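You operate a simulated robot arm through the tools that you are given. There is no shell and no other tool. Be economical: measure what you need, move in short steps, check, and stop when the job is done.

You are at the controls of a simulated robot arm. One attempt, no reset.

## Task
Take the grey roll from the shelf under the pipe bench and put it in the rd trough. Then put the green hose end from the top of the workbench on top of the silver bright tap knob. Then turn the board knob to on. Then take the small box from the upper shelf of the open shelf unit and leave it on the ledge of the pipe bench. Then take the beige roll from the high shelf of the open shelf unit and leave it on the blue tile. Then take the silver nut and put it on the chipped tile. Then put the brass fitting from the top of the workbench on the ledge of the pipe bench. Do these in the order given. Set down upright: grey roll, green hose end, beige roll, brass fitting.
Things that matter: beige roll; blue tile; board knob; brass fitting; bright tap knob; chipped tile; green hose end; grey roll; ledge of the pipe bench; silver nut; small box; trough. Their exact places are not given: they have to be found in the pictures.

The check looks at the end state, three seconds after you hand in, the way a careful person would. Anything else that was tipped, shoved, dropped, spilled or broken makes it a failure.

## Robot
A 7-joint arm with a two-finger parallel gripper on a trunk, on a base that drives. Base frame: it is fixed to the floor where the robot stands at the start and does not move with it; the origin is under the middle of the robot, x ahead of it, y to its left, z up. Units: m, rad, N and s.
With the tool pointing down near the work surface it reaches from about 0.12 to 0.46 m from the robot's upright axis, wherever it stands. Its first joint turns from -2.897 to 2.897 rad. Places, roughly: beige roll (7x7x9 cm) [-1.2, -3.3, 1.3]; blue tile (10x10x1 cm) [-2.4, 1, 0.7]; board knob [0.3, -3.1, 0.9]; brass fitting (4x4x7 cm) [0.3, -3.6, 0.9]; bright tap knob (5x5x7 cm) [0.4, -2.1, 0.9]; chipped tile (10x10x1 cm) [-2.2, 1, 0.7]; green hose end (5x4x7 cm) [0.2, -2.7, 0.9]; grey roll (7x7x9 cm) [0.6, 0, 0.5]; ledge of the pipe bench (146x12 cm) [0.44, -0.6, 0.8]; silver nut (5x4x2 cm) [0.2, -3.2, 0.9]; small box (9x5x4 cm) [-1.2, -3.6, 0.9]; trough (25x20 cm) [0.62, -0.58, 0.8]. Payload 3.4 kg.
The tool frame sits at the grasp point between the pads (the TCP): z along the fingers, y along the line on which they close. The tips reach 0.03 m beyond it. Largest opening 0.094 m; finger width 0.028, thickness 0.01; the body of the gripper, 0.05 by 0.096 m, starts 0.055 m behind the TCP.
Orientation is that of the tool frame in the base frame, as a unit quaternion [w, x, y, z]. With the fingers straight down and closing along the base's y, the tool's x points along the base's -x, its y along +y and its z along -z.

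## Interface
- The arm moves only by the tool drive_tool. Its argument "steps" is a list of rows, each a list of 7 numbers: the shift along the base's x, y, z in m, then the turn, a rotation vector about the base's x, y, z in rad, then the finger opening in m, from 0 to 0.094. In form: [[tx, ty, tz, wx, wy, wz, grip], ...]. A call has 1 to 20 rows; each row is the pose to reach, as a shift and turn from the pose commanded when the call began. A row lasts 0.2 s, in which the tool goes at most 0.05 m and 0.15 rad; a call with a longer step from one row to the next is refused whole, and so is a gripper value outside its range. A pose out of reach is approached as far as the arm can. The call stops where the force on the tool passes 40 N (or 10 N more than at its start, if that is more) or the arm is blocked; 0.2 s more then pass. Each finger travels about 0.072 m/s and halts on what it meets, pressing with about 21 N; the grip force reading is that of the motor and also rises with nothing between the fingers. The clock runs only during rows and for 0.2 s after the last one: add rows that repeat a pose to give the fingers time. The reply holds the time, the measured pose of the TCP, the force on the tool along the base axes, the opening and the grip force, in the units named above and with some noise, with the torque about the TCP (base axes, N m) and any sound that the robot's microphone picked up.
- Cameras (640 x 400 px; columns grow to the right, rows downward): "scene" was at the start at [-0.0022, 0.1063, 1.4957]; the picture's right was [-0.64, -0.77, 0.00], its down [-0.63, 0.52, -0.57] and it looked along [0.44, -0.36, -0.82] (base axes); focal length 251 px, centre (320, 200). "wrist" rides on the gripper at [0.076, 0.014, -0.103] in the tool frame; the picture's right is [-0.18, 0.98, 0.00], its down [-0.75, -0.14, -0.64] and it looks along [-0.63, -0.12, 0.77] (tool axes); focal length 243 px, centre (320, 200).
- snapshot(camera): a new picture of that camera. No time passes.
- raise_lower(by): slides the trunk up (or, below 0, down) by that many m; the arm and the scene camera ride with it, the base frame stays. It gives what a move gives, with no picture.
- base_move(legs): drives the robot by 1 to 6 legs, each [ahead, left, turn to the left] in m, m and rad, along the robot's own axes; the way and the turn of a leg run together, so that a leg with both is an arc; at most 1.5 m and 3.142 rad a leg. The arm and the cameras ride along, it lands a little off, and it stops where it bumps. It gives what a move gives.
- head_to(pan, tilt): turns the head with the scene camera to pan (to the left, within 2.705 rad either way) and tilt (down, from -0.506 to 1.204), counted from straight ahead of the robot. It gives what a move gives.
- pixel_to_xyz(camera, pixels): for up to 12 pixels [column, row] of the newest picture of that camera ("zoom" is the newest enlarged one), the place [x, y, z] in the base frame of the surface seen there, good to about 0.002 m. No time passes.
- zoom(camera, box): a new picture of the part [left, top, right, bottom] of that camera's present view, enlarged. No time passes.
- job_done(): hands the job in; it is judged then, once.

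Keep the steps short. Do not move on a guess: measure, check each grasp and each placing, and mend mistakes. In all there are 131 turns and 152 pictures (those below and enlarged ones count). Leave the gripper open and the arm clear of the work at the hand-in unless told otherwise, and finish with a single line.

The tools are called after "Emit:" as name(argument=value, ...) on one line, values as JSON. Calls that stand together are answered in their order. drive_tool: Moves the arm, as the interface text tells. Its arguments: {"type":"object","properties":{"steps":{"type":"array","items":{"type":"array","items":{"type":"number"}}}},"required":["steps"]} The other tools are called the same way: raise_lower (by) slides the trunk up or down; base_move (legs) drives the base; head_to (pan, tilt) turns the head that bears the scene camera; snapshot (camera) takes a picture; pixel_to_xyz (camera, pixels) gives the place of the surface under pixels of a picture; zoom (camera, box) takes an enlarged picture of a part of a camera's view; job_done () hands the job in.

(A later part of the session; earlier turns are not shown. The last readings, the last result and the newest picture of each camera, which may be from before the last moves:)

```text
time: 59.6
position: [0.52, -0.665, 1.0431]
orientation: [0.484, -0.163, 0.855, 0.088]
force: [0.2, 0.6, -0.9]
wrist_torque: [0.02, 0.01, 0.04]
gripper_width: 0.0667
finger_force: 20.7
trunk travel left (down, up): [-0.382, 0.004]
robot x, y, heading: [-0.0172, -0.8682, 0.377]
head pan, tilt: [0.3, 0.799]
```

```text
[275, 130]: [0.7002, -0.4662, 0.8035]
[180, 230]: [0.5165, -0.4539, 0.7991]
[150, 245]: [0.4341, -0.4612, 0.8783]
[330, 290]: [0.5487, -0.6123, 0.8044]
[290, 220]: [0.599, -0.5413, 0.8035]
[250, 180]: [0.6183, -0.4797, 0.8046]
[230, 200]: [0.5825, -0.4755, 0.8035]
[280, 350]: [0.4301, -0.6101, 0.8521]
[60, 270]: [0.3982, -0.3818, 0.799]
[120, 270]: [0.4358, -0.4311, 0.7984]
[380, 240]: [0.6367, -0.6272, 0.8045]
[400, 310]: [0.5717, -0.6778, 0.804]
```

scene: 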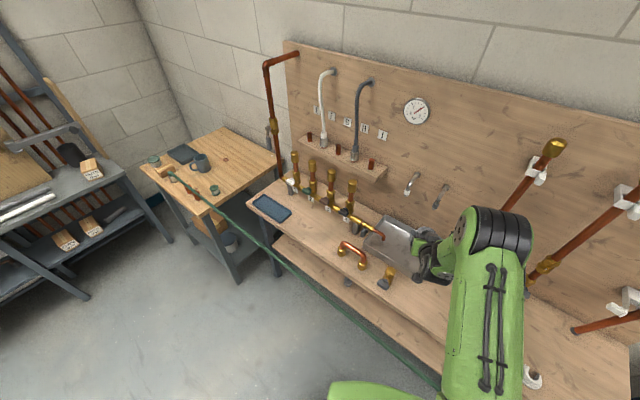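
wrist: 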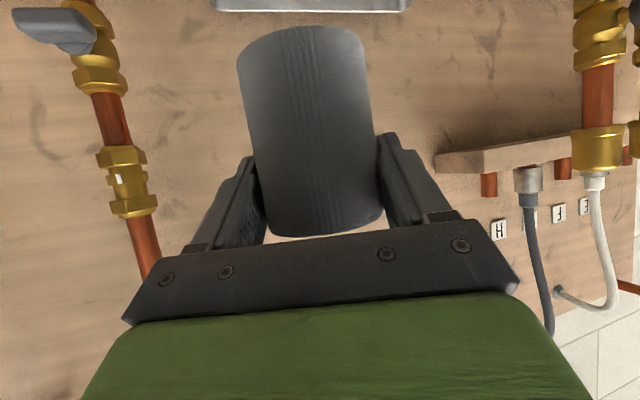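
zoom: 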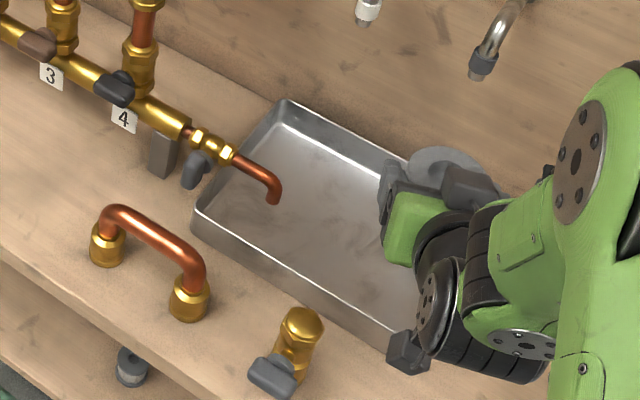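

Emit:
pixel_to_xyz(camera="zoom", pixels=[[408, 335], [395, 345], [405, 360], [420, 352], [400, 368], [385, 215], [440, 165], [200, 225], [370, 155], [288, 103]])

Emit:
zoom(camera="scene", box=[390, 210, 470, 290])

```text
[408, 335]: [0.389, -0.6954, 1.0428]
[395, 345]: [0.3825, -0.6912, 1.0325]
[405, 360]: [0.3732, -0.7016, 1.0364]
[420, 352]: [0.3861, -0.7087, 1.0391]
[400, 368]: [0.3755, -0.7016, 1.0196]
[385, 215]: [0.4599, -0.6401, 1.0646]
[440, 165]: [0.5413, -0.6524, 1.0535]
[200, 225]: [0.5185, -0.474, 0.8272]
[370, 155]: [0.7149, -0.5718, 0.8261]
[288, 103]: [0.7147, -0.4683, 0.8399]
```

```text
5.00 times, centred on (430, 250) of scene
```

zoom: 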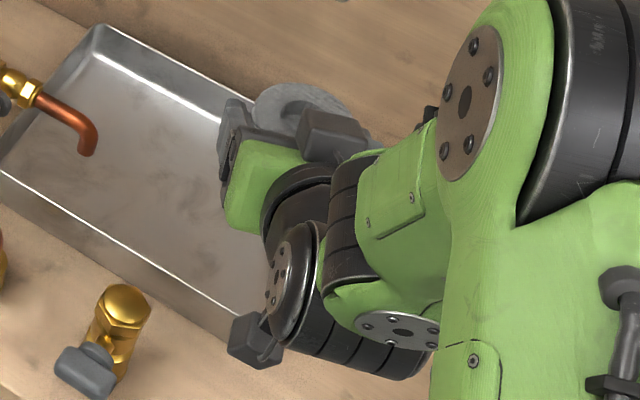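

Trough: x 0.52–0.715, y -0.705…-0.455, floor 0.804, rim ~0.84. Target (0.665,-0.61). I nudge the base 6 cm ahead for reach, then move above the spot.

Emit:
base_move(legs=[[0.06, 0.0, 0.0]])

Emit:
snapshot(camera="scene")

```text
time: 60.5
position: [0.5771, -0.6431, 1.0427]
orientation: [0.485, -0.162, 0.855, 0.088]
force: [-0.4, 0.5, -1.0]
wrist_torque: [-0.04, -0.02, -0.05]
gripper_width: 0.0665
finger_force: 20.6
trunk travel left (down, up): [-0.382, 0.004]
robot x, y, heading: [0.0401, -0.8468, 0.375]
head pan, tilt: [0.3, 0.799]
```

```text
114 pictures are left
```

scene: 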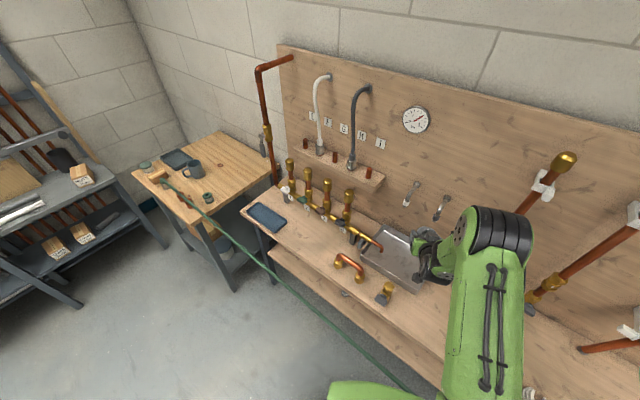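

Emit:
drive_tool(steps=[[0.03, 0.011, -0.02, 0, 0, 0, 0.055], [0.06, 0.022, -0.04, 0, 0, 0, 0.055], [0.088, 0.033, -0.06, 0, 0, 0, 0.055], [0.088, 0.033, -0.1, 0, 0, 0, 0.055], [0.088, 0.033, -0.135, 0, 0, 0, 0.055]])

Emit:
zoom(camera="scene", box=[330, 200, 460, 300])

Emit:
snapshot(camera="wrist")

```text
time: 61.7
position: [0.6641, -0.613, 0.908]
orientation: [0.486, -0.163, 0.854, 0.089]
force: [0.1, -0.6, -0.4]
wrist_torque: [0.01, 0.0, -0.02]
gripper_width: 0.0667
finger_force: 21.7
trunk travel left (down, up): [-0.382, 0.004]
robot x, y, heading: [0.0334, -0.8477, 0.383]
head pan, tilt: [0.3, 0.799]
```

```text
4.00 times, centred on (395, 250) of scene
```

zoom: 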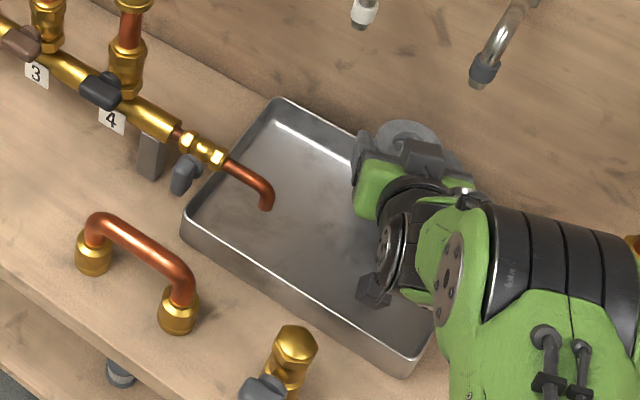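

```text
112 pictures are left
```

wrist: 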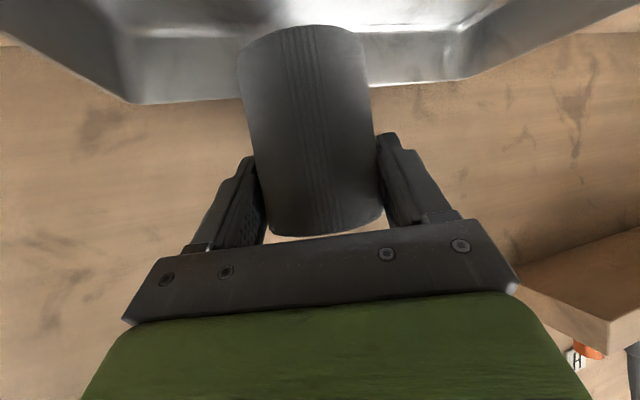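

Over the trough with camera box inside it. Lower slowly until contact.

Emit:
drive_tool(steps=[[0, 0, -0.015, 0, 0, 0, 0.055], [0, 0, -0.026, 0, 0, 0, 0.055], [0, 0, -0.031, 0, 0, 0, 0.055], [0, 0, -0.034, 0, 0, 0, 0.055]])

Emit:
zoom(camera="wrist", box=[120, 0, 520, 250])

Emit:
zoom(camera="scene", box=[380, 210, 460, 300])

```text
time: 62.7
position: [0.6645, -0.6117, 0.8736]
orientation: [0.486, -0.163, 0.854, 0.089]
force: [-0.6, -0.2, -1.3]
wrist_torque: [0.03, 0.02, -0.01]
gripper_width: 0.0666
finger_force: 20.8
trunk travel left (down, up): [-0.382, 0.004]
robot x, y, heading: [0.0337, -0.8487, 0.382]
head pan, tilt: [0.3, 0.799]
```

```text
1.60 times, centred on (320, 125) of wrist
```

zoom: 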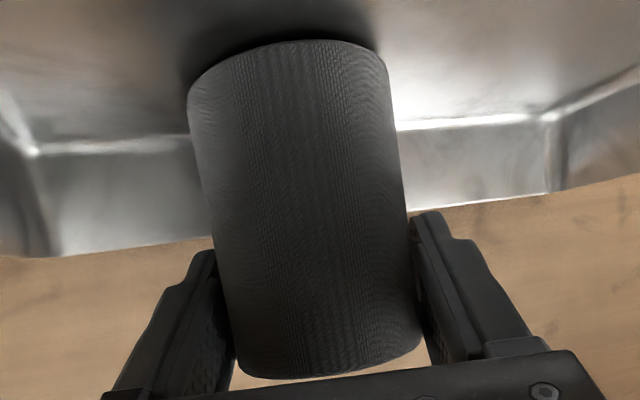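

```text
4.44 times, centred on (420, 255) of scene
```

zoom: 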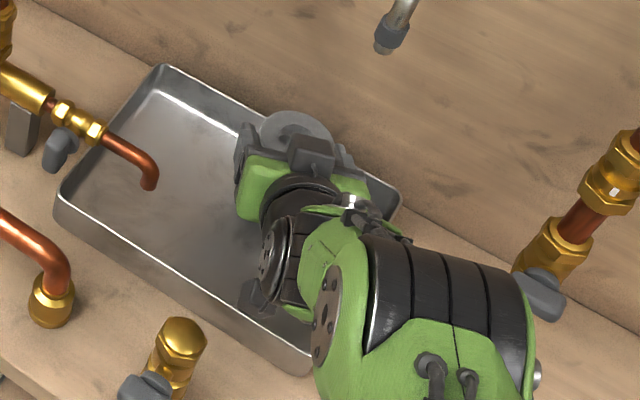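

Almost touching. Lower in 1 mm steps until contact force shows.

Emit:
drive_tool(steps=[[0, 0, -0.001, 0, 0, 0, 0.055], [0, 0, -0.002, 0, 0, 0, 0.055], [0, 0, -0.003, 0, 0, 0, 0.055]])

```text
time: 63.5
position: [0.6651, -0.6123, 0.8747]
orientation: [0.488, -0.162, 0.853, 0.088]
force: [4.6, 0.0, 13.2]
wrist_torque: [-0.49, 1.96, 0.04]
gripper_width: 0.067
finger_force: 20.8
trunk travel left (down, up): [-0.382, 0.004]
robot x, y, heading: [0.0374, -0.8418, 0.373]
head pan, tilt: [0.3, 0.799]
```

The torque says the camera box touches the rim (0.15 m behind the TCP) with the roll ~3–4 mm above the floor. Back off 2 mm, then release.

Emit:
drive_tool(steps=[[0, 0, 0.002, 0, 0, 0, 0.055], [0, 0, 0.002, 0, 0, 0, 0.06], [0, 0, 0.002, 0, 0, 0, 0.07], [0, 0, 0.002, 0, 0, 0, 0.085], [0, 0, 0.002, 0, 0, 0, 0.094], [0, 0, 0.002, 0, 0, 0, 0.094]])

Emit:
snapshot(camera="wrist")

```text
time: 64.9
position: [0.6649, -0.6121, 0.8723]
orientation: [0.485, -0.163, 0.855, 0.088]
force: [7.3, -1.1, 1.6]
wrist_torque: [-0.04, -0.01, 0.33]
gripper_width: 0.0942
finger_force: 0.1
trunk travel left (down, up): [-0.382, 0.004]
robot x, y, heading: [0.035, -0.8481, 0.372]
head pan, tilt: [0.3, 0.799]
```

```text
109 pictures are left
```

wrist: 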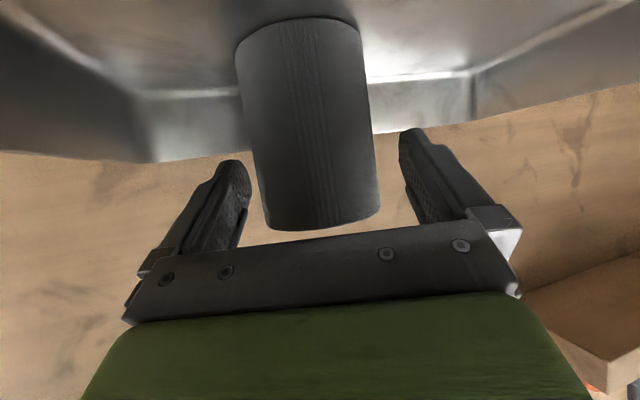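

Roll stands upright in the trough. Lift straight up, then retract.

Emit:
drive_tool(steps=[[0, 0, 0.01, 0, 0, 0, 0.094], [0, 0, 0.03, 0, 0, 0, 0.094], [0, 0, 0.06, 0, 0, 0, 0.094], [-0.02, -0.01, 0.1, 0, 0, 0, 0.094], [-0.05, -0.02, 0.14, 0, 0, 0, 0.094], [-0.09, -0.035, 0.17, 0, 0, 0, 0.094], [-0.13, -0.05, 0.19, 0, 0, 0, 0.094]])

Emit:
zoom(camera="scene", box=[330, 190, 460, 300])

```text
refused: row 5 steps farther than a row can; nothing moved
```

```text
3.64 times, centred on (395, 245) of scene
```

zoom: 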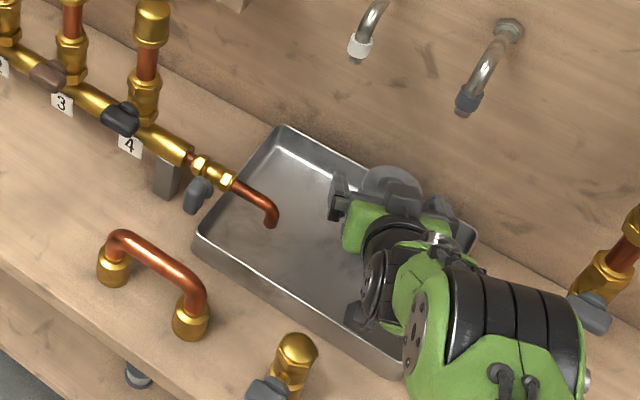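

Emit:
drive_tool(steps=[[0, 0, 0.01, 0, 0, 0, 0.094], [0, 0, 0.03, 0, 0, 0, 0.094], [0, 0, 0.06, 0, 0, 0, 0.094], [-0.02, -0.01, 0.09, 0, 0, 0, 0.094], [-0.04, -0.015, 0.12, 0, 0, 0, 0.094], [-0.07, -0.025, 0.15, 0, 0, 0, 0.094], [-0.1, -0.035, 0.18, 0, 0, 0, 0.094], [-0.14, -0.05, 0.19, 0, 0, 0, 0.094]])

Emit:
zoom(camera="scene", box=[330, 190, 460, 300])

Emit:
snapshot(camera="wrist")

```text
time: 66.7
position: [0.5242, -0.6609, 1.0635]
orientation: [0.487, -0.162, 0.854, 0.088]
force: [-0.3, -0.7, -0.3]
wrist_torque: [0.03, 0.02, -0.03]
gripper_width: 0.0939
finger_force: 0.0
trunk travel left (down, up): [-0.382, 0.004]
robot x, y, heading: [0.0351, -0.8418, 0.374]
head pan, tilt: [0.3, 0.799]
```

```text
3.64 times, centred on (395, 245) of scene
```

zoom: 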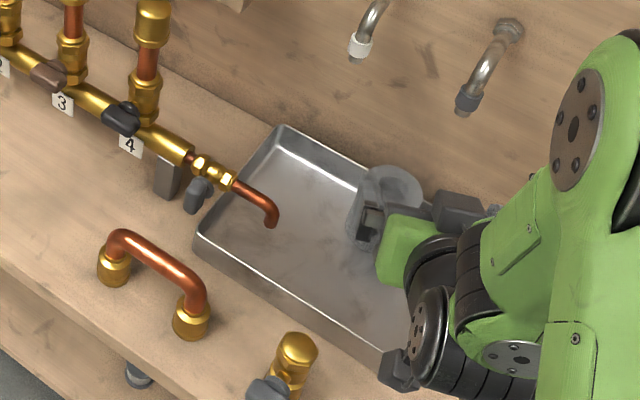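

```text
106 pictures are left
```

wrist: 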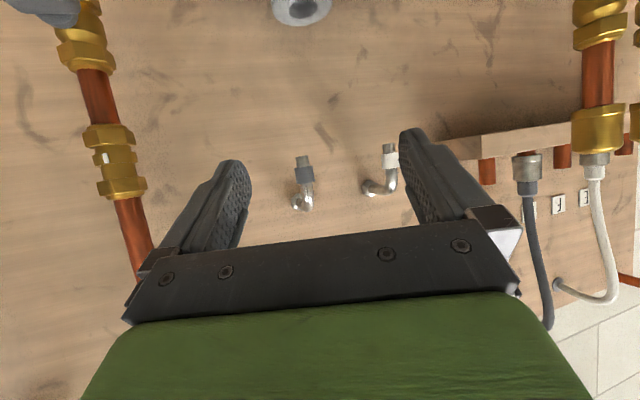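

Grey roll done. Retreat from the bench, square up, then go to the workbench (y≈-2.4).

Emit:
base_move(legs=[[-0.55, 0.0, 0.0], [0, 0, -0.375], [0, -1.15, 0]])

Emit:
drive_tool(steps=[[-0.03, -0.02, 0.0, 0, 0.14, 0, 0.094], [-0.06, -0.04, 0.0, 0, 0.28, 0, 0.094], [-0.09, -0.06, 0.0, 0, 0.42, 0, 0.094], [-0.12, -0.08, 0.0, 0, 0.56, 0, 0.094], [-0.15, -0.1, 0.0, 0, 0.7, 0, 0.094], [-0.18, -0.12, 0.0, 0, 0.84, 0, 0.094], [-0.21, -0.14, 0.0, 0, 0.95, 0, 0.094], [-0.24, -0.16, 0.0, 0, 1.035, 0, 0.094]])

Emit:
head_to(pan=0.0, tilt=0.6)

Emit:
snapshot(camera="scene")

```text
time: 76.5
position: [0.0279, -2.2142, 1.0621]
orientation: [0.493, 0.014, 0.87, -0.012]
force: [0.3, -0.7, -0.1]
wrist_torque: [0.01, -0.02, 0.0]
gripper_width: 0.0939
finger_force: 0.0
trunk travel left (down, up): [-0.382, 0.004]
robot x, y, heading: [-0.493, -2.1967, -0.034]
head pan, tilt: [0.3, 0.799]
```

```text
time: 78.3
position: [-0.2119, -2.3759, 1.0655]
orientation: [-0.001, 0.005, 1.0, -0.016]
force: [-0.3, 0.0, 0.0]
wrist_torque: [-0.01, -0.02, -0.02]
gripper_width: 0.0938
finger_force: 0.1
trunk travel left (down, up): [-0.382, 0.004]
robot x, y, heading: [-0.4923, -2.1951, -0.03]
head pan, tilt: [0.3, 0.799]
```

```text
time: 79.1
position: [-0.2115, -2.3742, 1.0652]
orientation: [0.0, 0.005, 1.0, -0.017]
force: [0.5, 0.2, 0.1]
wrist_torque: [-0.02, 0.01, 0.0]
gripper_width: 0.0937
finger_force: 0.0
trunk travel left (down, up): [-0.382, 0.004]
robot x, y, heading: [-0.494, -2.1891, -0.029]
head pan, tilt: [0.0, 0.6]
```

```text
105 pictures are left
```

scene: 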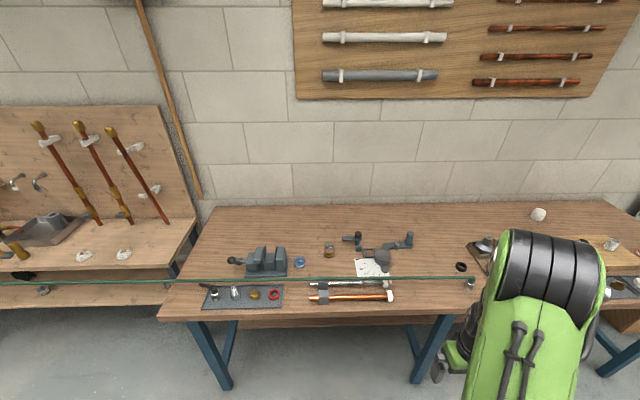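

Emit:
zoom(camera="scene", box=[180, 210, 480, 330])

Emit:
pixel_to_xyz(camera="scene", pixels=[[213, 293], [235, 291], [254, 293], [275, 294], [330, 251], [300, 261], [472, 283], [461, 267], [390, 296], [350, 279], [250, 279], [470, 278]])

```text
2.13 times, centred on (330, 270) of scene
```

zoom: 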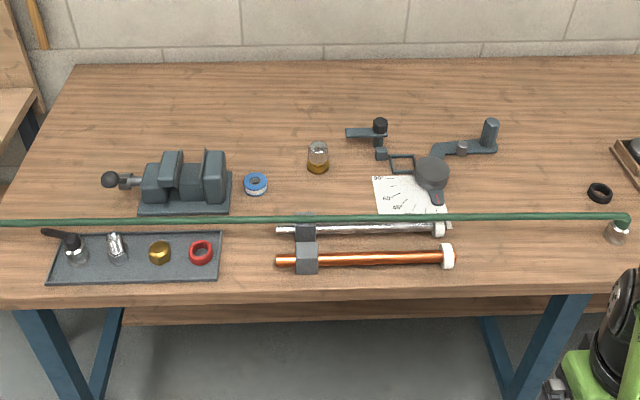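

```text
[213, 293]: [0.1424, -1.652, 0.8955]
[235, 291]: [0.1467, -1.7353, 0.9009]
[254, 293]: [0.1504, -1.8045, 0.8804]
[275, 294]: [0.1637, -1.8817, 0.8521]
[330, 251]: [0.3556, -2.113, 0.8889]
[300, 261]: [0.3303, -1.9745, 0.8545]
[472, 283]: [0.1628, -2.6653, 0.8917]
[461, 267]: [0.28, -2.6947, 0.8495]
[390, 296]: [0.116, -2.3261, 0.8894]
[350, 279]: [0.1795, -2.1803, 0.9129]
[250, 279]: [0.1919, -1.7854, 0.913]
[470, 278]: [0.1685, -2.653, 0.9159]
```

The hose end fitting is at about (0.165,-2.66); a candidate tap knob at (0.356,-2.113). Let me drive nearer and look closely.

Emit:
base_move(legs=[[0.28, -0.3, 0.03]])

Emit:
head_to(pan=0.0, tilt=0.9)

Emit:
snapshot(camera="scene")

Emit:
snapshot(camera="wrist")

```text
time: 81.6
position: [0.0675, -2.6708, 1.065]
orientation: [-0.001, -0.006, 1.0, -0.015]
force: [0.5, -0.5, -0.3]
wrist_torque: [0.02, 0.06, 0.01]
gripper_width: 0.0942
finger_force: 0.1
trunk travel left (down, up): [-0.382, 0.004]
robot x, y, heading: [-0.2179, -2.5001, 0.002]
head pan, tilt: [0.0, 0.6]
```

```text
time: 82.4
position: [0.0681, -2.6689, 1.0656]
orientation: [-0.001, -0.007, 1.0, -0.017]
force: [1.0, -0.3, -1.1]
wrist_torque: [-0.02, 0.0, 0.01]
gripper_width: 0.0942
finger_force: 0.0
trunk travel left (down, up): [-0.382, 0.004]
robot x, y, heading: [-0.2179, -2.4949, -0.004]
head pan, tilt: [0.0, 0.901]
```

```text
103 pictures are left
```

scene: 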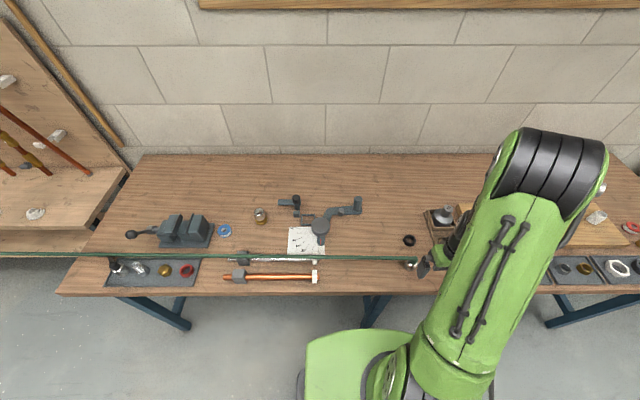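

```text
102 pictures are left
```

wrist: 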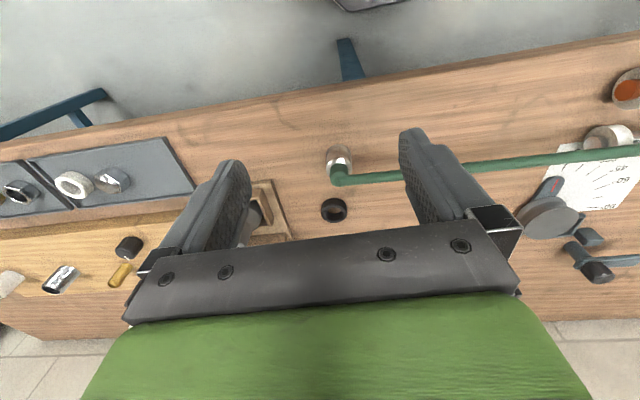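

Emit:
zoom(camera="wrist", box=[290, 120, 430, 230])

Emit:
pixel_to_xyz(camera="zoom", pixels=[[225, 150], [200, 200], [225, 250], [250, 150], [235, 215], [285, 255], [400, 250], [205, 130], [240, 125], [190, 300]])

Emit:
zoom(camera="scene", box=[220, 180, 440, 300])

Emit:
pixel_to_xyz(camera="zoom", pixels=[[115, 85], [115, 95], [115, 115], [105, 105], [127, 105], [550, 245], [120, 122], [555, 232]])

```text
3.64 times, centred on (360, 175) of wrist
```

zoom: 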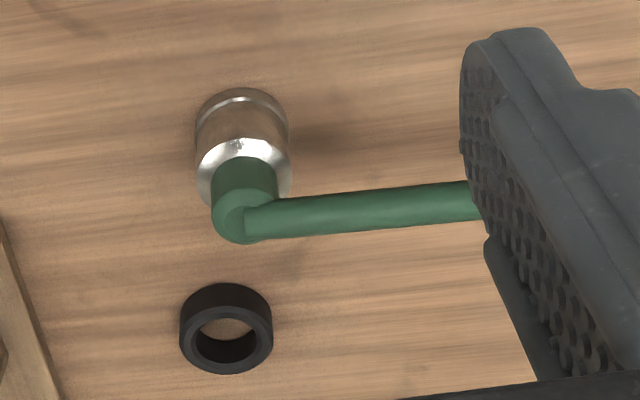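

```text
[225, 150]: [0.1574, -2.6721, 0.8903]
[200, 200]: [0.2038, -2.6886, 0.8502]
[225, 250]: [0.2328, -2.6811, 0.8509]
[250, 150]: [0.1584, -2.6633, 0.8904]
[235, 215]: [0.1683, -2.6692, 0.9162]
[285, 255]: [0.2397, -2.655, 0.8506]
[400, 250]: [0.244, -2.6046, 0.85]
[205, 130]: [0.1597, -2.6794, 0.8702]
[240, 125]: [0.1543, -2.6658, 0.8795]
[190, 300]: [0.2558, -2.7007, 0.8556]
```

```text
2.91 times, centred on (330, 240) of scene
```

zoom: 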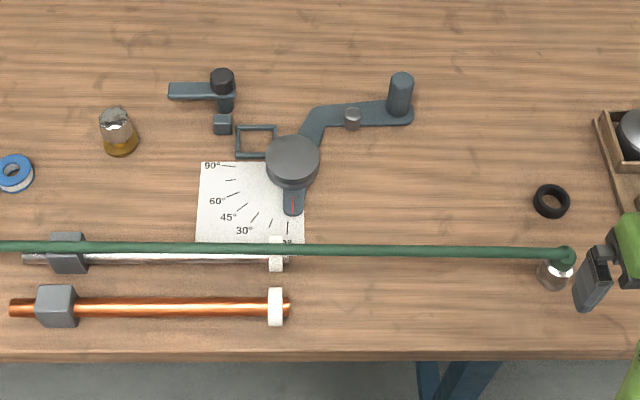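

```text
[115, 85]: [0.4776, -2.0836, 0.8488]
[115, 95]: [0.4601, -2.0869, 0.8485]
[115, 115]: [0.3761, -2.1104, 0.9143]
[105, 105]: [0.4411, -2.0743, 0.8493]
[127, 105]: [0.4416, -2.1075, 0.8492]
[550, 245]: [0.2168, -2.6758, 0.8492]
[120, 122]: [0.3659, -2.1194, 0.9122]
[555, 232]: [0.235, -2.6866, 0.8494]
```

Emit:
zoom(camera="scene", box=[240, 195, 290, 235])

Emit:
pixel_to_xyz(camera="zoom", pixels=[[215, 130], [250, 130], [290, 130], [250, 160], [250, 190], [200, 190], [300, 190], [265, 240], [250, 110], [280, 110]])

```text
10.00 times, centred on (265, 215) of scene
```

zoom: 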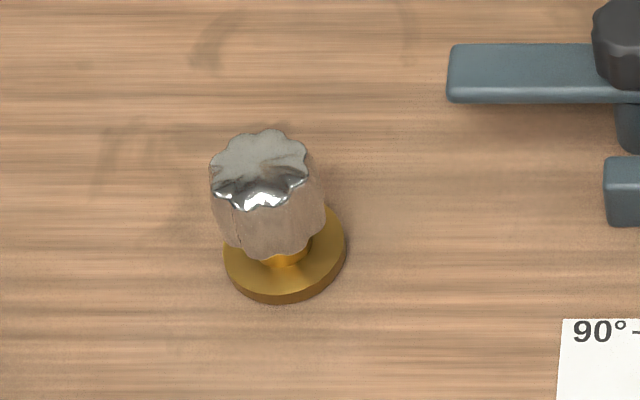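

```text
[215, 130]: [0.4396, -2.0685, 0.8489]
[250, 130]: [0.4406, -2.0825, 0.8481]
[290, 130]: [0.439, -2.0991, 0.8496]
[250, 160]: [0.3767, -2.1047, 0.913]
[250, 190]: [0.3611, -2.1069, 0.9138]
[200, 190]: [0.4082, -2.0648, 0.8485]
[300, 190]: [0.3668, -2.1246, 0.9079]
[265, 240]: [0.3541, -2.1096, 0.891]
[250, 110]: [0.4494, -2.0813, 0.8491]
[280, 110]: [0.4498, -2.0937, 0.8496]
```

The knob top is at about (0.372,-2.108,0.914), ~3.5 cm wide. Turn the tool 90° (fingers closing along x, so the hose exits between them) and move above the hose end.

Emit:
drive_tool(steps=[[0.01, 0, 0, 0, 0, 0.145, 0.094], [0.02, 0, 0, 0, 0, 0.29, 0.094], [0.03, 0, 0, 0, 0, 0.435, 0.094], [0.04, 0, 0, 0, 0, 0.58, 0.094], [0.05, 0, 0, 0, 0, 0.725, 0.094], [0.06, 0, 0, 0, 0, 0.87, 0.094], [0.07, 0, 0, 0, 0, 1.015, 0.094], [0.08, 0, 0, 0, 0, 1.16, 0.094], [0.09, 0, 0, 0, 0, 1.305, 0.094], [0.1, 0, 0, 0, 0, 1.45, 0.094], [0.104, 0.001, -0.03, 0, 0, 1.56, 0.094], [0.104, 0.001, -0.05, 0, 0, 1.56, 0.094]])

Emit:
snapshot(camera="wrist")

Emit:
snapshot(camera="scene")

```text
time: 85.0
position: [0.1715, -2.6699, 1.0156]
orientation: [-0.011, 0.709, -0.705, 0.013]
force: [-0.6, 0.2, -0.6]
wrist_torque: [-0.03, -0.02, 0.0]
gripper_width: 0.0937
finger_force: 0.1
trunk travel left (down, up): [-0.382, 0.004]
robot x, y, heading: [-0.2174, -2.4921, 0.0]
head pan, tilt: [0.0, 0.901]
```

```text
98 pictures are left
```

wrist: 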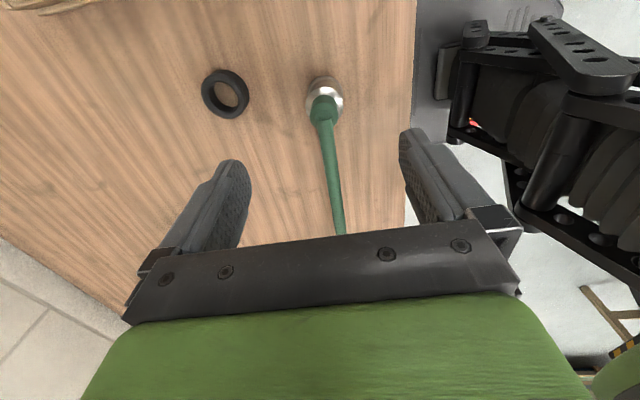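

```text
97 pictures are left
```

scene: 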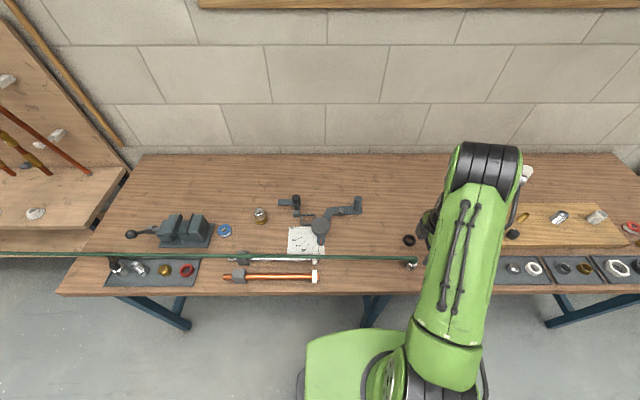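

Emit:
zoom(camera="wrist", box=[280, 60, 380, 130])

Emit:
pixel_to_xyz(camera="zoom", pixels=[[180, 200], [290, 110], [400, 180], [185, 240], [390, 240], [290, 260], [290, 200], [290, 330], [250, 120], [350, 130]])

```text
5.71 times, centred on (330, 95) of wrist
```

zoom: 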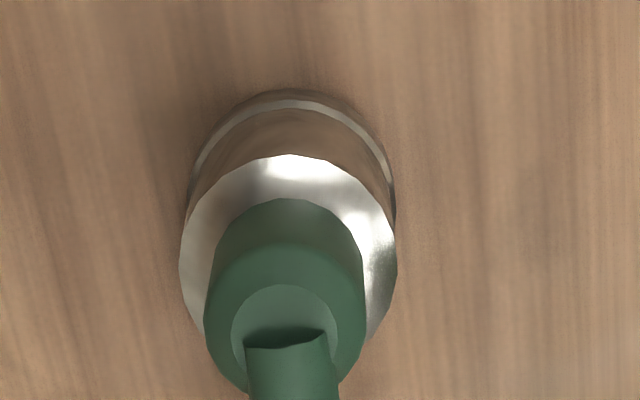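

```text
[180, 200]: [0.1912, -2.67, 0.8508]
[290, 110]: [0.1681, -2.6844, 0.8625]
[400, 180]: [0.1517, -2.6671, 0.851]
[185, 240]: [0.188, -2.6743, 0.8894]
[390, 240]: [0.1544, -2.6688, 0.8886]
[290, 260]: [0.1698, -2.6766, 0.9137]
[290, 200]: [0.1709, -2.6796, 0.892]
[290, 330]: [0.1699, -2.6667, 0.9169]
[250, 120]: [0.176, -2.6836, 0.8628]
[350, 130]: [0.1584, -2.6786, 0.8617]
```

Collar centre (0.171,-2.668). Narrow the opening to 0.06 (black ring nearby), descend to z 0.886.

Emit:
drive_tool(steps=[[0, 0.001, -0.01, 0, 0, 0, 0.075], [0, 0.002, -0.03, 0, 0, 0, 0.06], [0, 0.002, -0.06, 0, 0, 0, 0.06], [0, 0.002, -0.09, 0, 0, 0, 0.06], [0, 0.002, -0.115, 0, 0, 0, 0.06], [0, 0.002, -0.129, 0, 0, 0, 0.06]])

Emit:
snapshot(camera="wrist")

```text
time: 86.4
position: [0.1696, -2.6682, 0.8857]
orientation: [-0.01, 0.708, -0.706, 0.013]
force: [0.5, 0.1, -0.8]
wrist_torque: [0.01, -0.01, 0.01]
gripper_width: 0.0598
finger_force: 0.1
trunk travel left (down, up): [-0.382, 0.004]
robot x, y, heading: [-0.2178, -2.4921, -0.002]
head pan, tilt: [0.0, 0.901]
```

```text
95 pictures are left
```

wrist: 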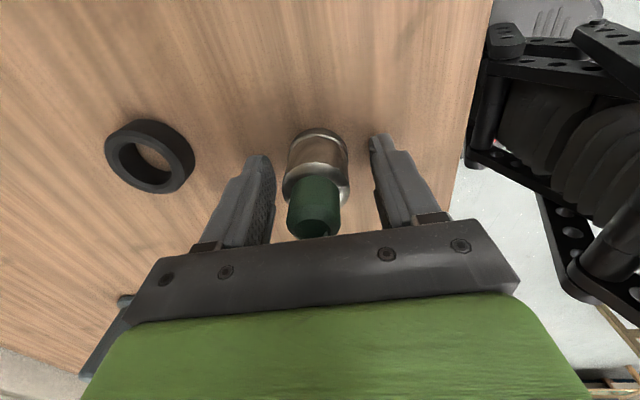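

Emit:
drive_tool(steps=[[0, 0, 0, 0, 0, 0, 0.045], [0, 0, 0, 0, 0, 0, 0.03], [0, 0, 0, 0, 0, 0, 0.025], [0, 0, 0, 0, 0, 0, 0.025]])

Emit:
drive_tool(steps=[[0, 0, 0.02, 0, 0, 0, 0.025], [0, 0, 0.05, 0, 0, 0, 0.025]])

Emit:
snapshot(camera="wrist")

Emit:
snapshot(camera="scene")

```text
time: 87.4
position: [0.1706, -2.669, 0.886]
orientation: [-0.011, 0.709, -0.705, 0.013]
force: [0.2, -0.3, 2.3]
wrist_torque: [0.01, 0.0, 0.03]
gripper_width: 0.0354
finger_force: 20.7
trunk travel left (down, up): [-0.382, 0.004]
robot x, y, heading: [-0.2168, -2.4973, -0.003]
head pan, tilt: [0.0, 0.901]
```

```text
time: 88.0
position: [0.1707, -2.6676, 0.9367]
orientation: [-0.01, 0.708, -0.706, 0.014]
force: [0.3, 0.4, -0.5]
wrist_torque: [-0.01, 0.01, 0.01]
gripper_width: 0.0354
finger_force: 20.3
trunk travel left (down, up): [-0.382, 0.004]
robot x, y, heading: [-0.2169, -2.4937, -0.008]
head pan, tilt: [0.0, 0.901]
```

```text
94 pictures are left
```

wrist: 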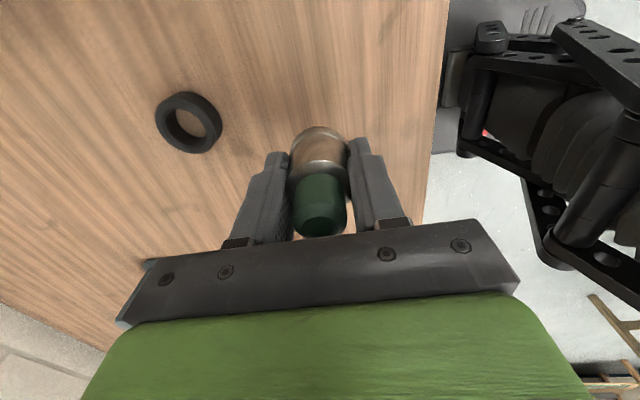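

```text
93 pictures are left
```

scene: 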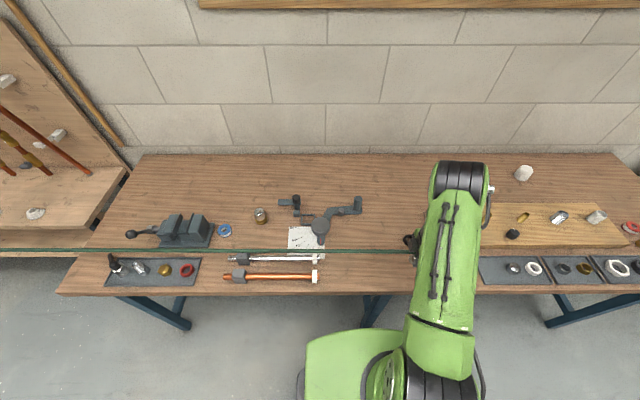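

Held, hose follows. Raise further and carry over toward the knob.

Emit:
drive_tool(steps=[[0, 0, 0.04, 0, 0, 0, 0.025], [0, 0, 0.08, 0, 0, 0, 0.025], [0, 0, 0.1, 0, 0, 0, 0.025]])

Emit:
base_move(legs=[[0.0, 0.42, 0.0], [0.09, 0.0, 0.005]])

Emit:
snapshot(camera="scene")

Emit:
snapshot(camera="wrist")

```text
time: 88.8
position: [0.1723, -2.6668, 1.0353]
orientation: [-0.011, 0.708, -0.706, 0.012]
force: [-0.4, 1.1, 0.8]
wrist_torque: [-0.03, 0.02, -0.02]
gripper_width: 0.0353
finger_force: 20.6
trunk travel left (down, up): [-0.382, 0.004]
robot x, y, heading: [-0.2208, -2.4975, -0.007]
head pan, tilt: [0.0, 0.901]
```

```text
time: 92.1
position: [0.2637, -2.2388, 1.0346]
orientation: [-0.01, 0.71, -0.704, 0.012]
force: [0.7, 0.8, -1.3]
wrist_torque: [0.01, 0.02, 0.0]
gripper_width: 0.0353
finger_force: 20.6
trunk travel left (down, up): [-0.382, 0.004]
robot x, y, heading: [-0.1296, -2.0693, -0.002]
head pan, tilt: [0.0, 0.901]
```

```text
92 pictures are left
```

scene: 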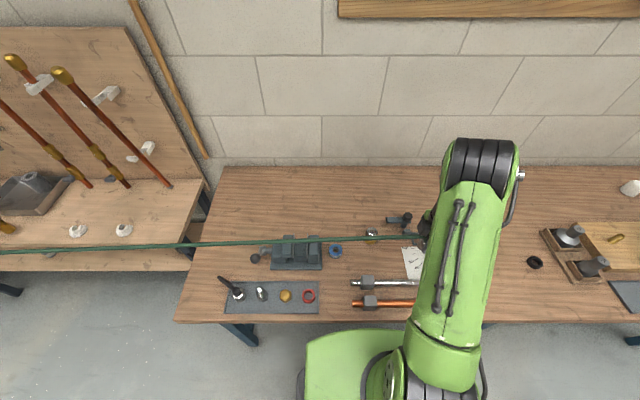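

```text
91 pictures are left
```

wrist: 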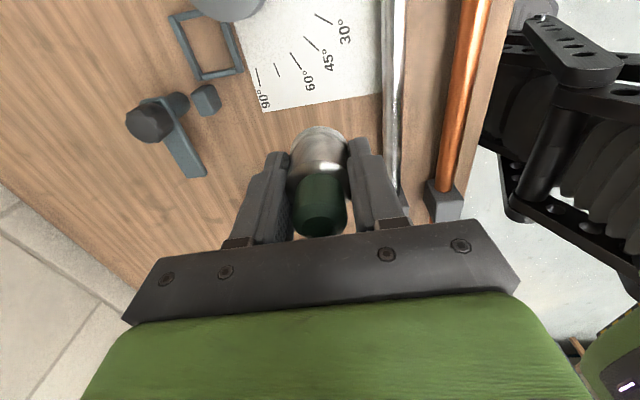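

Emit:
drive_tool(steps=[[0.035, 0.03, 0, 0, 0, 0, 0.025], [0.06, 0.06, 0, 0, 0, 0, 0.025], [0.085, 0.09, 0, 0, 0, 0, 0.025], [0.108, 0.11, 0, 0, 0, 0, 0.025], [0.108, 0.131, -0.02, 0, 0, 0, 0.025]])

Emit:
snapshot(camera="wrist")

Emit:
zoom(camera="scene", box=[300, 180, 460, 290])

```text
time: 93.3
position: [0.369, -2.1068, 1.0143]
orientation: [-0.01, 0.709, -0.705, 0.013]
force: [-0.5, 0.5, 0.1]
wrist_torque: [0.02, 0.0, -0.03]
gripper_width: 0.0357
finger_force: 21.3
trunk travel left (down, up): [-0.382, 0.004]
robot x, y, heading: [-0.1274, -2.0686, -0.003]
head pan, tilt: [0.0, 0.901]
```

```text
90 pictures are left
```

wrist: 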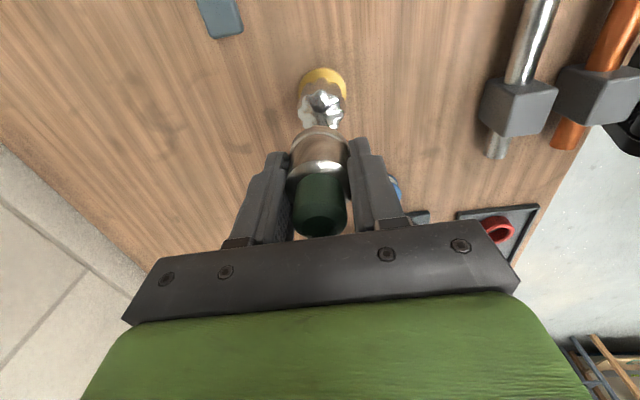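

```text
3.64 times, centred on (380, 235) of scene
```

zoom: 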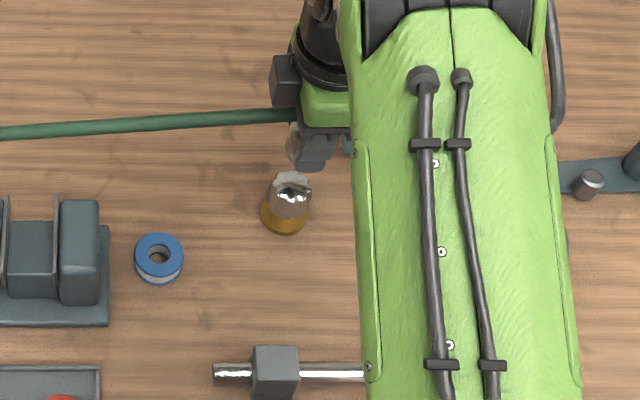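

Emit:
pixel_to_xyz(camera="zoom", pixels=[[275, 185], [290, 185], [306, 185], [290, 176], [290, 195], [302, 200], [300, 145], [296, 135]])

Emit:
zoom(camera="wrist", box=[280, 60, 380, 140])

Emit:
pixel_to_xyz(camera="zoom", pixels=[[145, 260], [280, 260], [385, 260], [220, 220], [330, 220], [200, 300], [280, 300], [380, 310], [280, 185], [120, 130], [420, 130]])

```text
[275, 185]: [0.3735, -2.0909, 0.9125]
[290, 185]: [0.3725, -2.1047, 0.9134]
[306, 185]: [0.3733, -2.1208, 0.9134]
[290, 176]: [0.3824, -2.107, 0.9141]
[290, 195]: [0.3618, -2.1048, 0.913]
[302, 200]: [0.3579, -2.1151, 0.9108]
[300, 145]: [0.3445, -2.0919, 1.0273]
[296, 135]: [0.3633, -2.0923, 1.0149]
```

```text
5.00 times, centred on (330, 100) of wrist
```

zoom: 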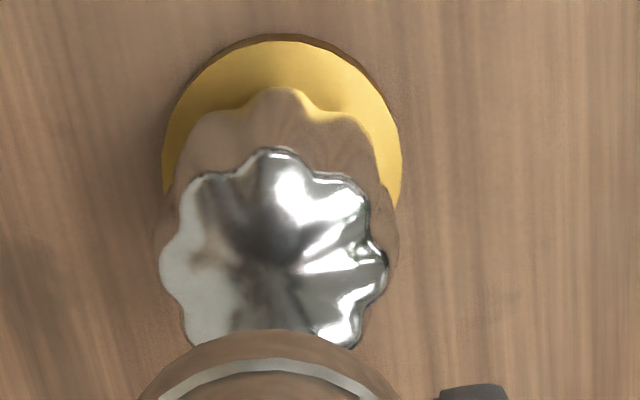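

```text
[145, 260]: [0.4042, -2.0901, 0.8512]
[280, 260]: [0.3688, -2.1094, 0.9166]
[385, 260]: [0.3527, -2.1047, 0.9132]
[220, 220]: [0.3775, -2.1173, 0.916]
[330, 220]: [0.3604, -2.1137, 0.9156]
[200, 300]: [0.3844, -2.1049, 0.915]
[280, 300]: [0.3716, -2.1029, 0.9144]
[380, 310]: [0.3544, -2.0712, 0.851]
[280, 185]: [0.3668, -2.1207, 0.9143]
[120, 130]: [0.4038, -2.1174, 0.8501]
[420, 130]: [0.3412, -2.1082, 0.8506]
```

Alignment within 2 mm. Lower to just above the knob top, then feel for contact.

Emit:
drive_tool(steps=[[0.0015, -0.001, -0.02, 0, 0, 0, 0.025], [0.0015, -0.001, -0.04, 0, 0, 0, 0.025], [0.0015, -0.001, -0.055, 0, 0, 0, 0.025], [0.0015, -0.001, -0.058, 0, 0, 0, 0.025], [0.0015, -0.001, -0.06, 0, 0, 0, 0.025], [0.0015, -0.001, -0.061, 0, 0, 0, 0.025]])

Emit:
zoom(camera="scene", box=[350, 190, 440, 260])

Emit:
snapshot(camera="wrist")

```text
time: 94.7
position: [0.373, -2.1085, 0.9528]
orientation: [-0.01, 0.709, -0.705, 0.011]
force: [-0.2, -0.1, -1.0]
wrist_torque: [0.04, 0.01, -0.02]
gripper_width: 0.0353
finger_force: 21.0
trunk travel left (down, up): [-0.382, 0.004]
robot x, y, heading: [-0.1285, -2.0673, -0.002]
head pan, tilt: [0.0, 0.901]
```

```text
5.71 times, centred on (395, 225) of scene
```

zoom: 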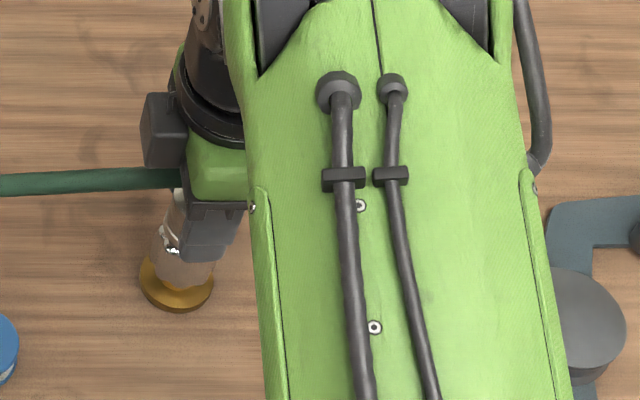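

```text
86 pictures are left
```

wrist: 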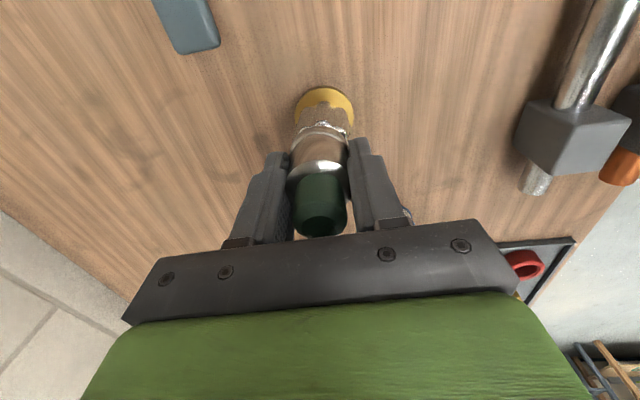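

Gap nearly gone. A few more 1 mm steps.

Emit:
drive_tool(steps=[[-0.0015, 0, 0, 0, 0, 0, 0.025], [-0.0015, 0, -0.001, 0, 0, 0, 0.025], [-0.0015, 0, -0.002, 0, 0, 0, 0.025], [-0.0015, 0, -0.003, 0, 0, 0, 0.025]])

Emit:
zoom(camera="wrist", box=[270, 80, 380, 160])

```text
time: 95.7
position: [0.3715, -2.1075, 0.9517]
orientation: [-0.01, 0.709, -0.705, 0.013]
force: [0.0, 0.0, 3.2]
wrist_torque: [0.01, 0.08, 0.0]
gripper_width: 0.0355
finger_force: 21.5
trunk travel left (down, up): [-0.382, 0.004]
robot x, y, heading: [-0.128, -2.0661, 0.002]
head pan, tilt: [0.0, 0.901]
```

```text
5.00 times, centred on (325, 120) of wrist
```

zoom: 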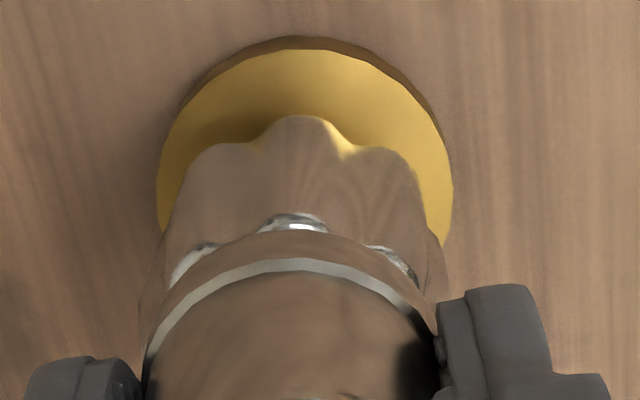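

Contact force 3 N, well centred. Release slowly.

Emit:
drive_tool(steps=[[0, 0, 0, 0, 0, 0, 0.032], [0, 0, 0, 0, 0, 0, 0.036], [0, 0, 0, 0, 0, 0, 0.042], [0, 0, 0, 0, 0, 0, 0.052], [0, 0, 0, 0, 0, 0, 0.06], [0, 0, 0, 0, 0, 0, 0.06]])

Emit:
snapshot(camera="wrist")

```text
time: 97.1
position: [0.3706, -2.1087, 0.9506]
orientation: [-0.01, 0.71, -0.704, 0.012]
force: [-0.8, -0.4, -0.2]
wrist_torque: [0.0, 0.0, 0.01]
gripper_width: 0.0599
finger_force: 0.2
trunk travel left (down, up): [-0.382, 0.004]
robot x, y, heading: [-0.1316, -2.0645, -0.002]
head pan, tilt: [0.0, 0.901]
```

```text
84 pictures are left
```

wrist: 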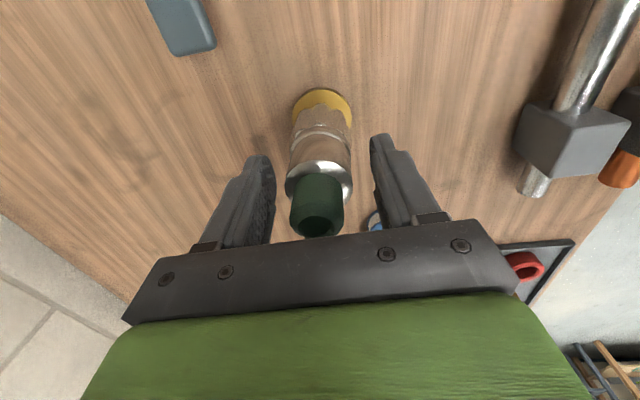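

It stands. Lift straight up and check.

Emit:
drive_tool(steps=[[0, 0, 0.015, 0, 0, 0, 0.06], [0, 0, 0.05, 0, 0, 0, 0.06], [0, 0, 0.09, 0, 0, 0, 0.06], [0, -0.03, 0.12, 0, 0, 0, 0.06], [0, -0.07, 0.14, 0, 0, 0, 0.06], [-0.03, -0.1, 0.15, 0, 0, 0, 0.06]])

Emit:
snapshot(camera="wrist")

Emit:
zoom(camera="scene", box=[300, 180, 460, 290])

```text
time: 98.5
position: [0.3382, -2.2087, 1.1028]
orientation: [-0.011, 0.71, -0.704, 0.011]
force: [-0.5, -0.7, -0.6]
wrist_torque: [0.0, -0.02, 0.04]
gripper_width: 0.0601
finger_force: 0.1
trunk travel left (down, up): [-0.382, 0.004]
robot x, y, heading: [-0.1277, -2.0641, 0.001]
head pan, tilt: [0.0, 0.901]
```

```text
83 pictures are left
```

wrist: 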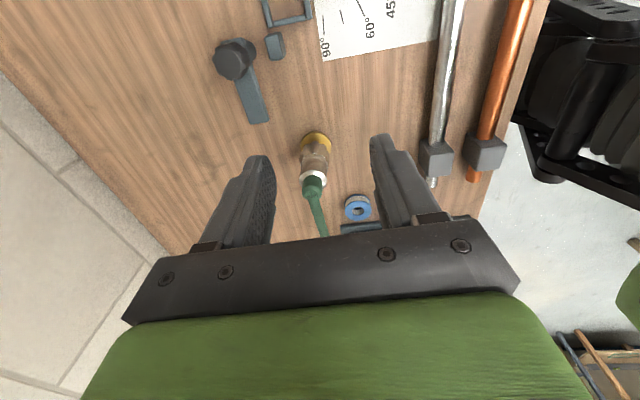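

```text
3.64 times, centred on (380, 235) of scene
```

zoom: 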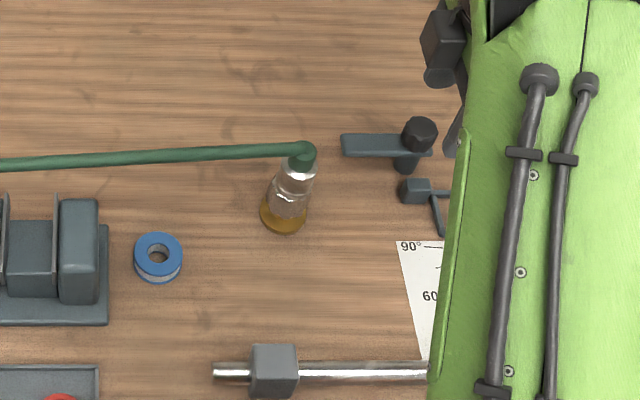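

Hose end stands on the knob. Next the board knob near (0.3,-3.1). Back off slightly and strafe right.

Emit:
base_move(legs=[[-0.12, 0.0, 0.0], [0.0, -0.75, 0.0]])

Emit:
head_to(pan=-0.3, tilt=0.85)

Emit:
snapshot(camera="scene")

Emit:
snapshot(camera="wrist")

```text
time: 103.5
position: [0.2277, -2.958, 1.1027]
orientation: [-0.01, 0.717, -0.697, 0.011]
force: [-0.5, -1.1, -0.3]
wrist_torque: [0.02, -0.03, 0.02]
gripper_width: 0.06
finger_force: 0.1
trunk travel left (down, up): [-0.382, 0.004]
robot x, y, heading: [-0.2441, -2.824, 0.018]
head pan, tilt: [0.0, 0.901]
```

```text
time: 104.3
position: [0.2281, -2.9589, 1.1025]
orientation: [-0.01, 0.717, -0.697, 0.013]
force: [-0.5, -0.6, 0.1]
wrist_torque: [0.0, -0.02, 0.02]
gripper_width: 0.0598
finger_force: 0.0
trunk travel left (down, up): [-0.382, 0.004]
robot x, y, heading: [-0.2427, -2.8247, 0.016]
head pan, tilt: [-0.3, 0.85]
```

```text
81 pictures are left
```

scene: 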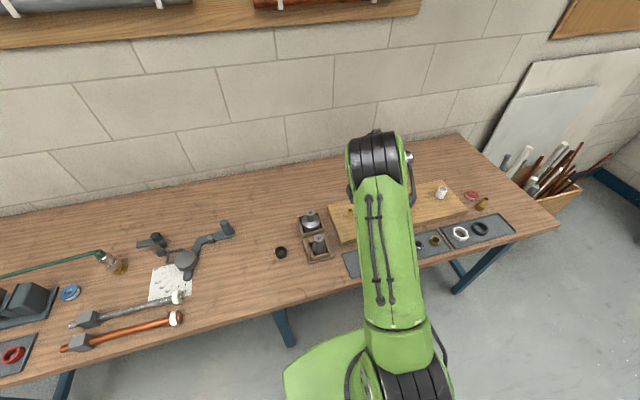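

```text
80 pictures are left
```

wrist: 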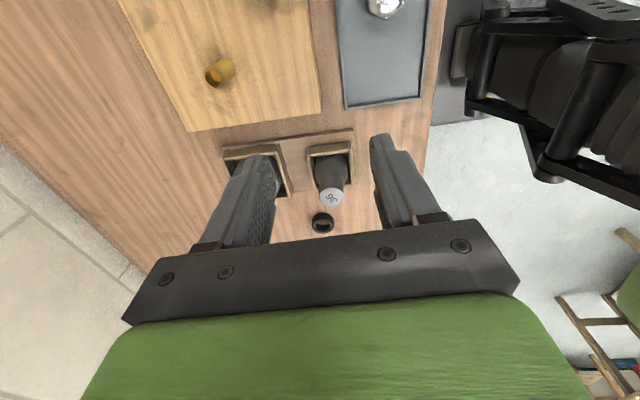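

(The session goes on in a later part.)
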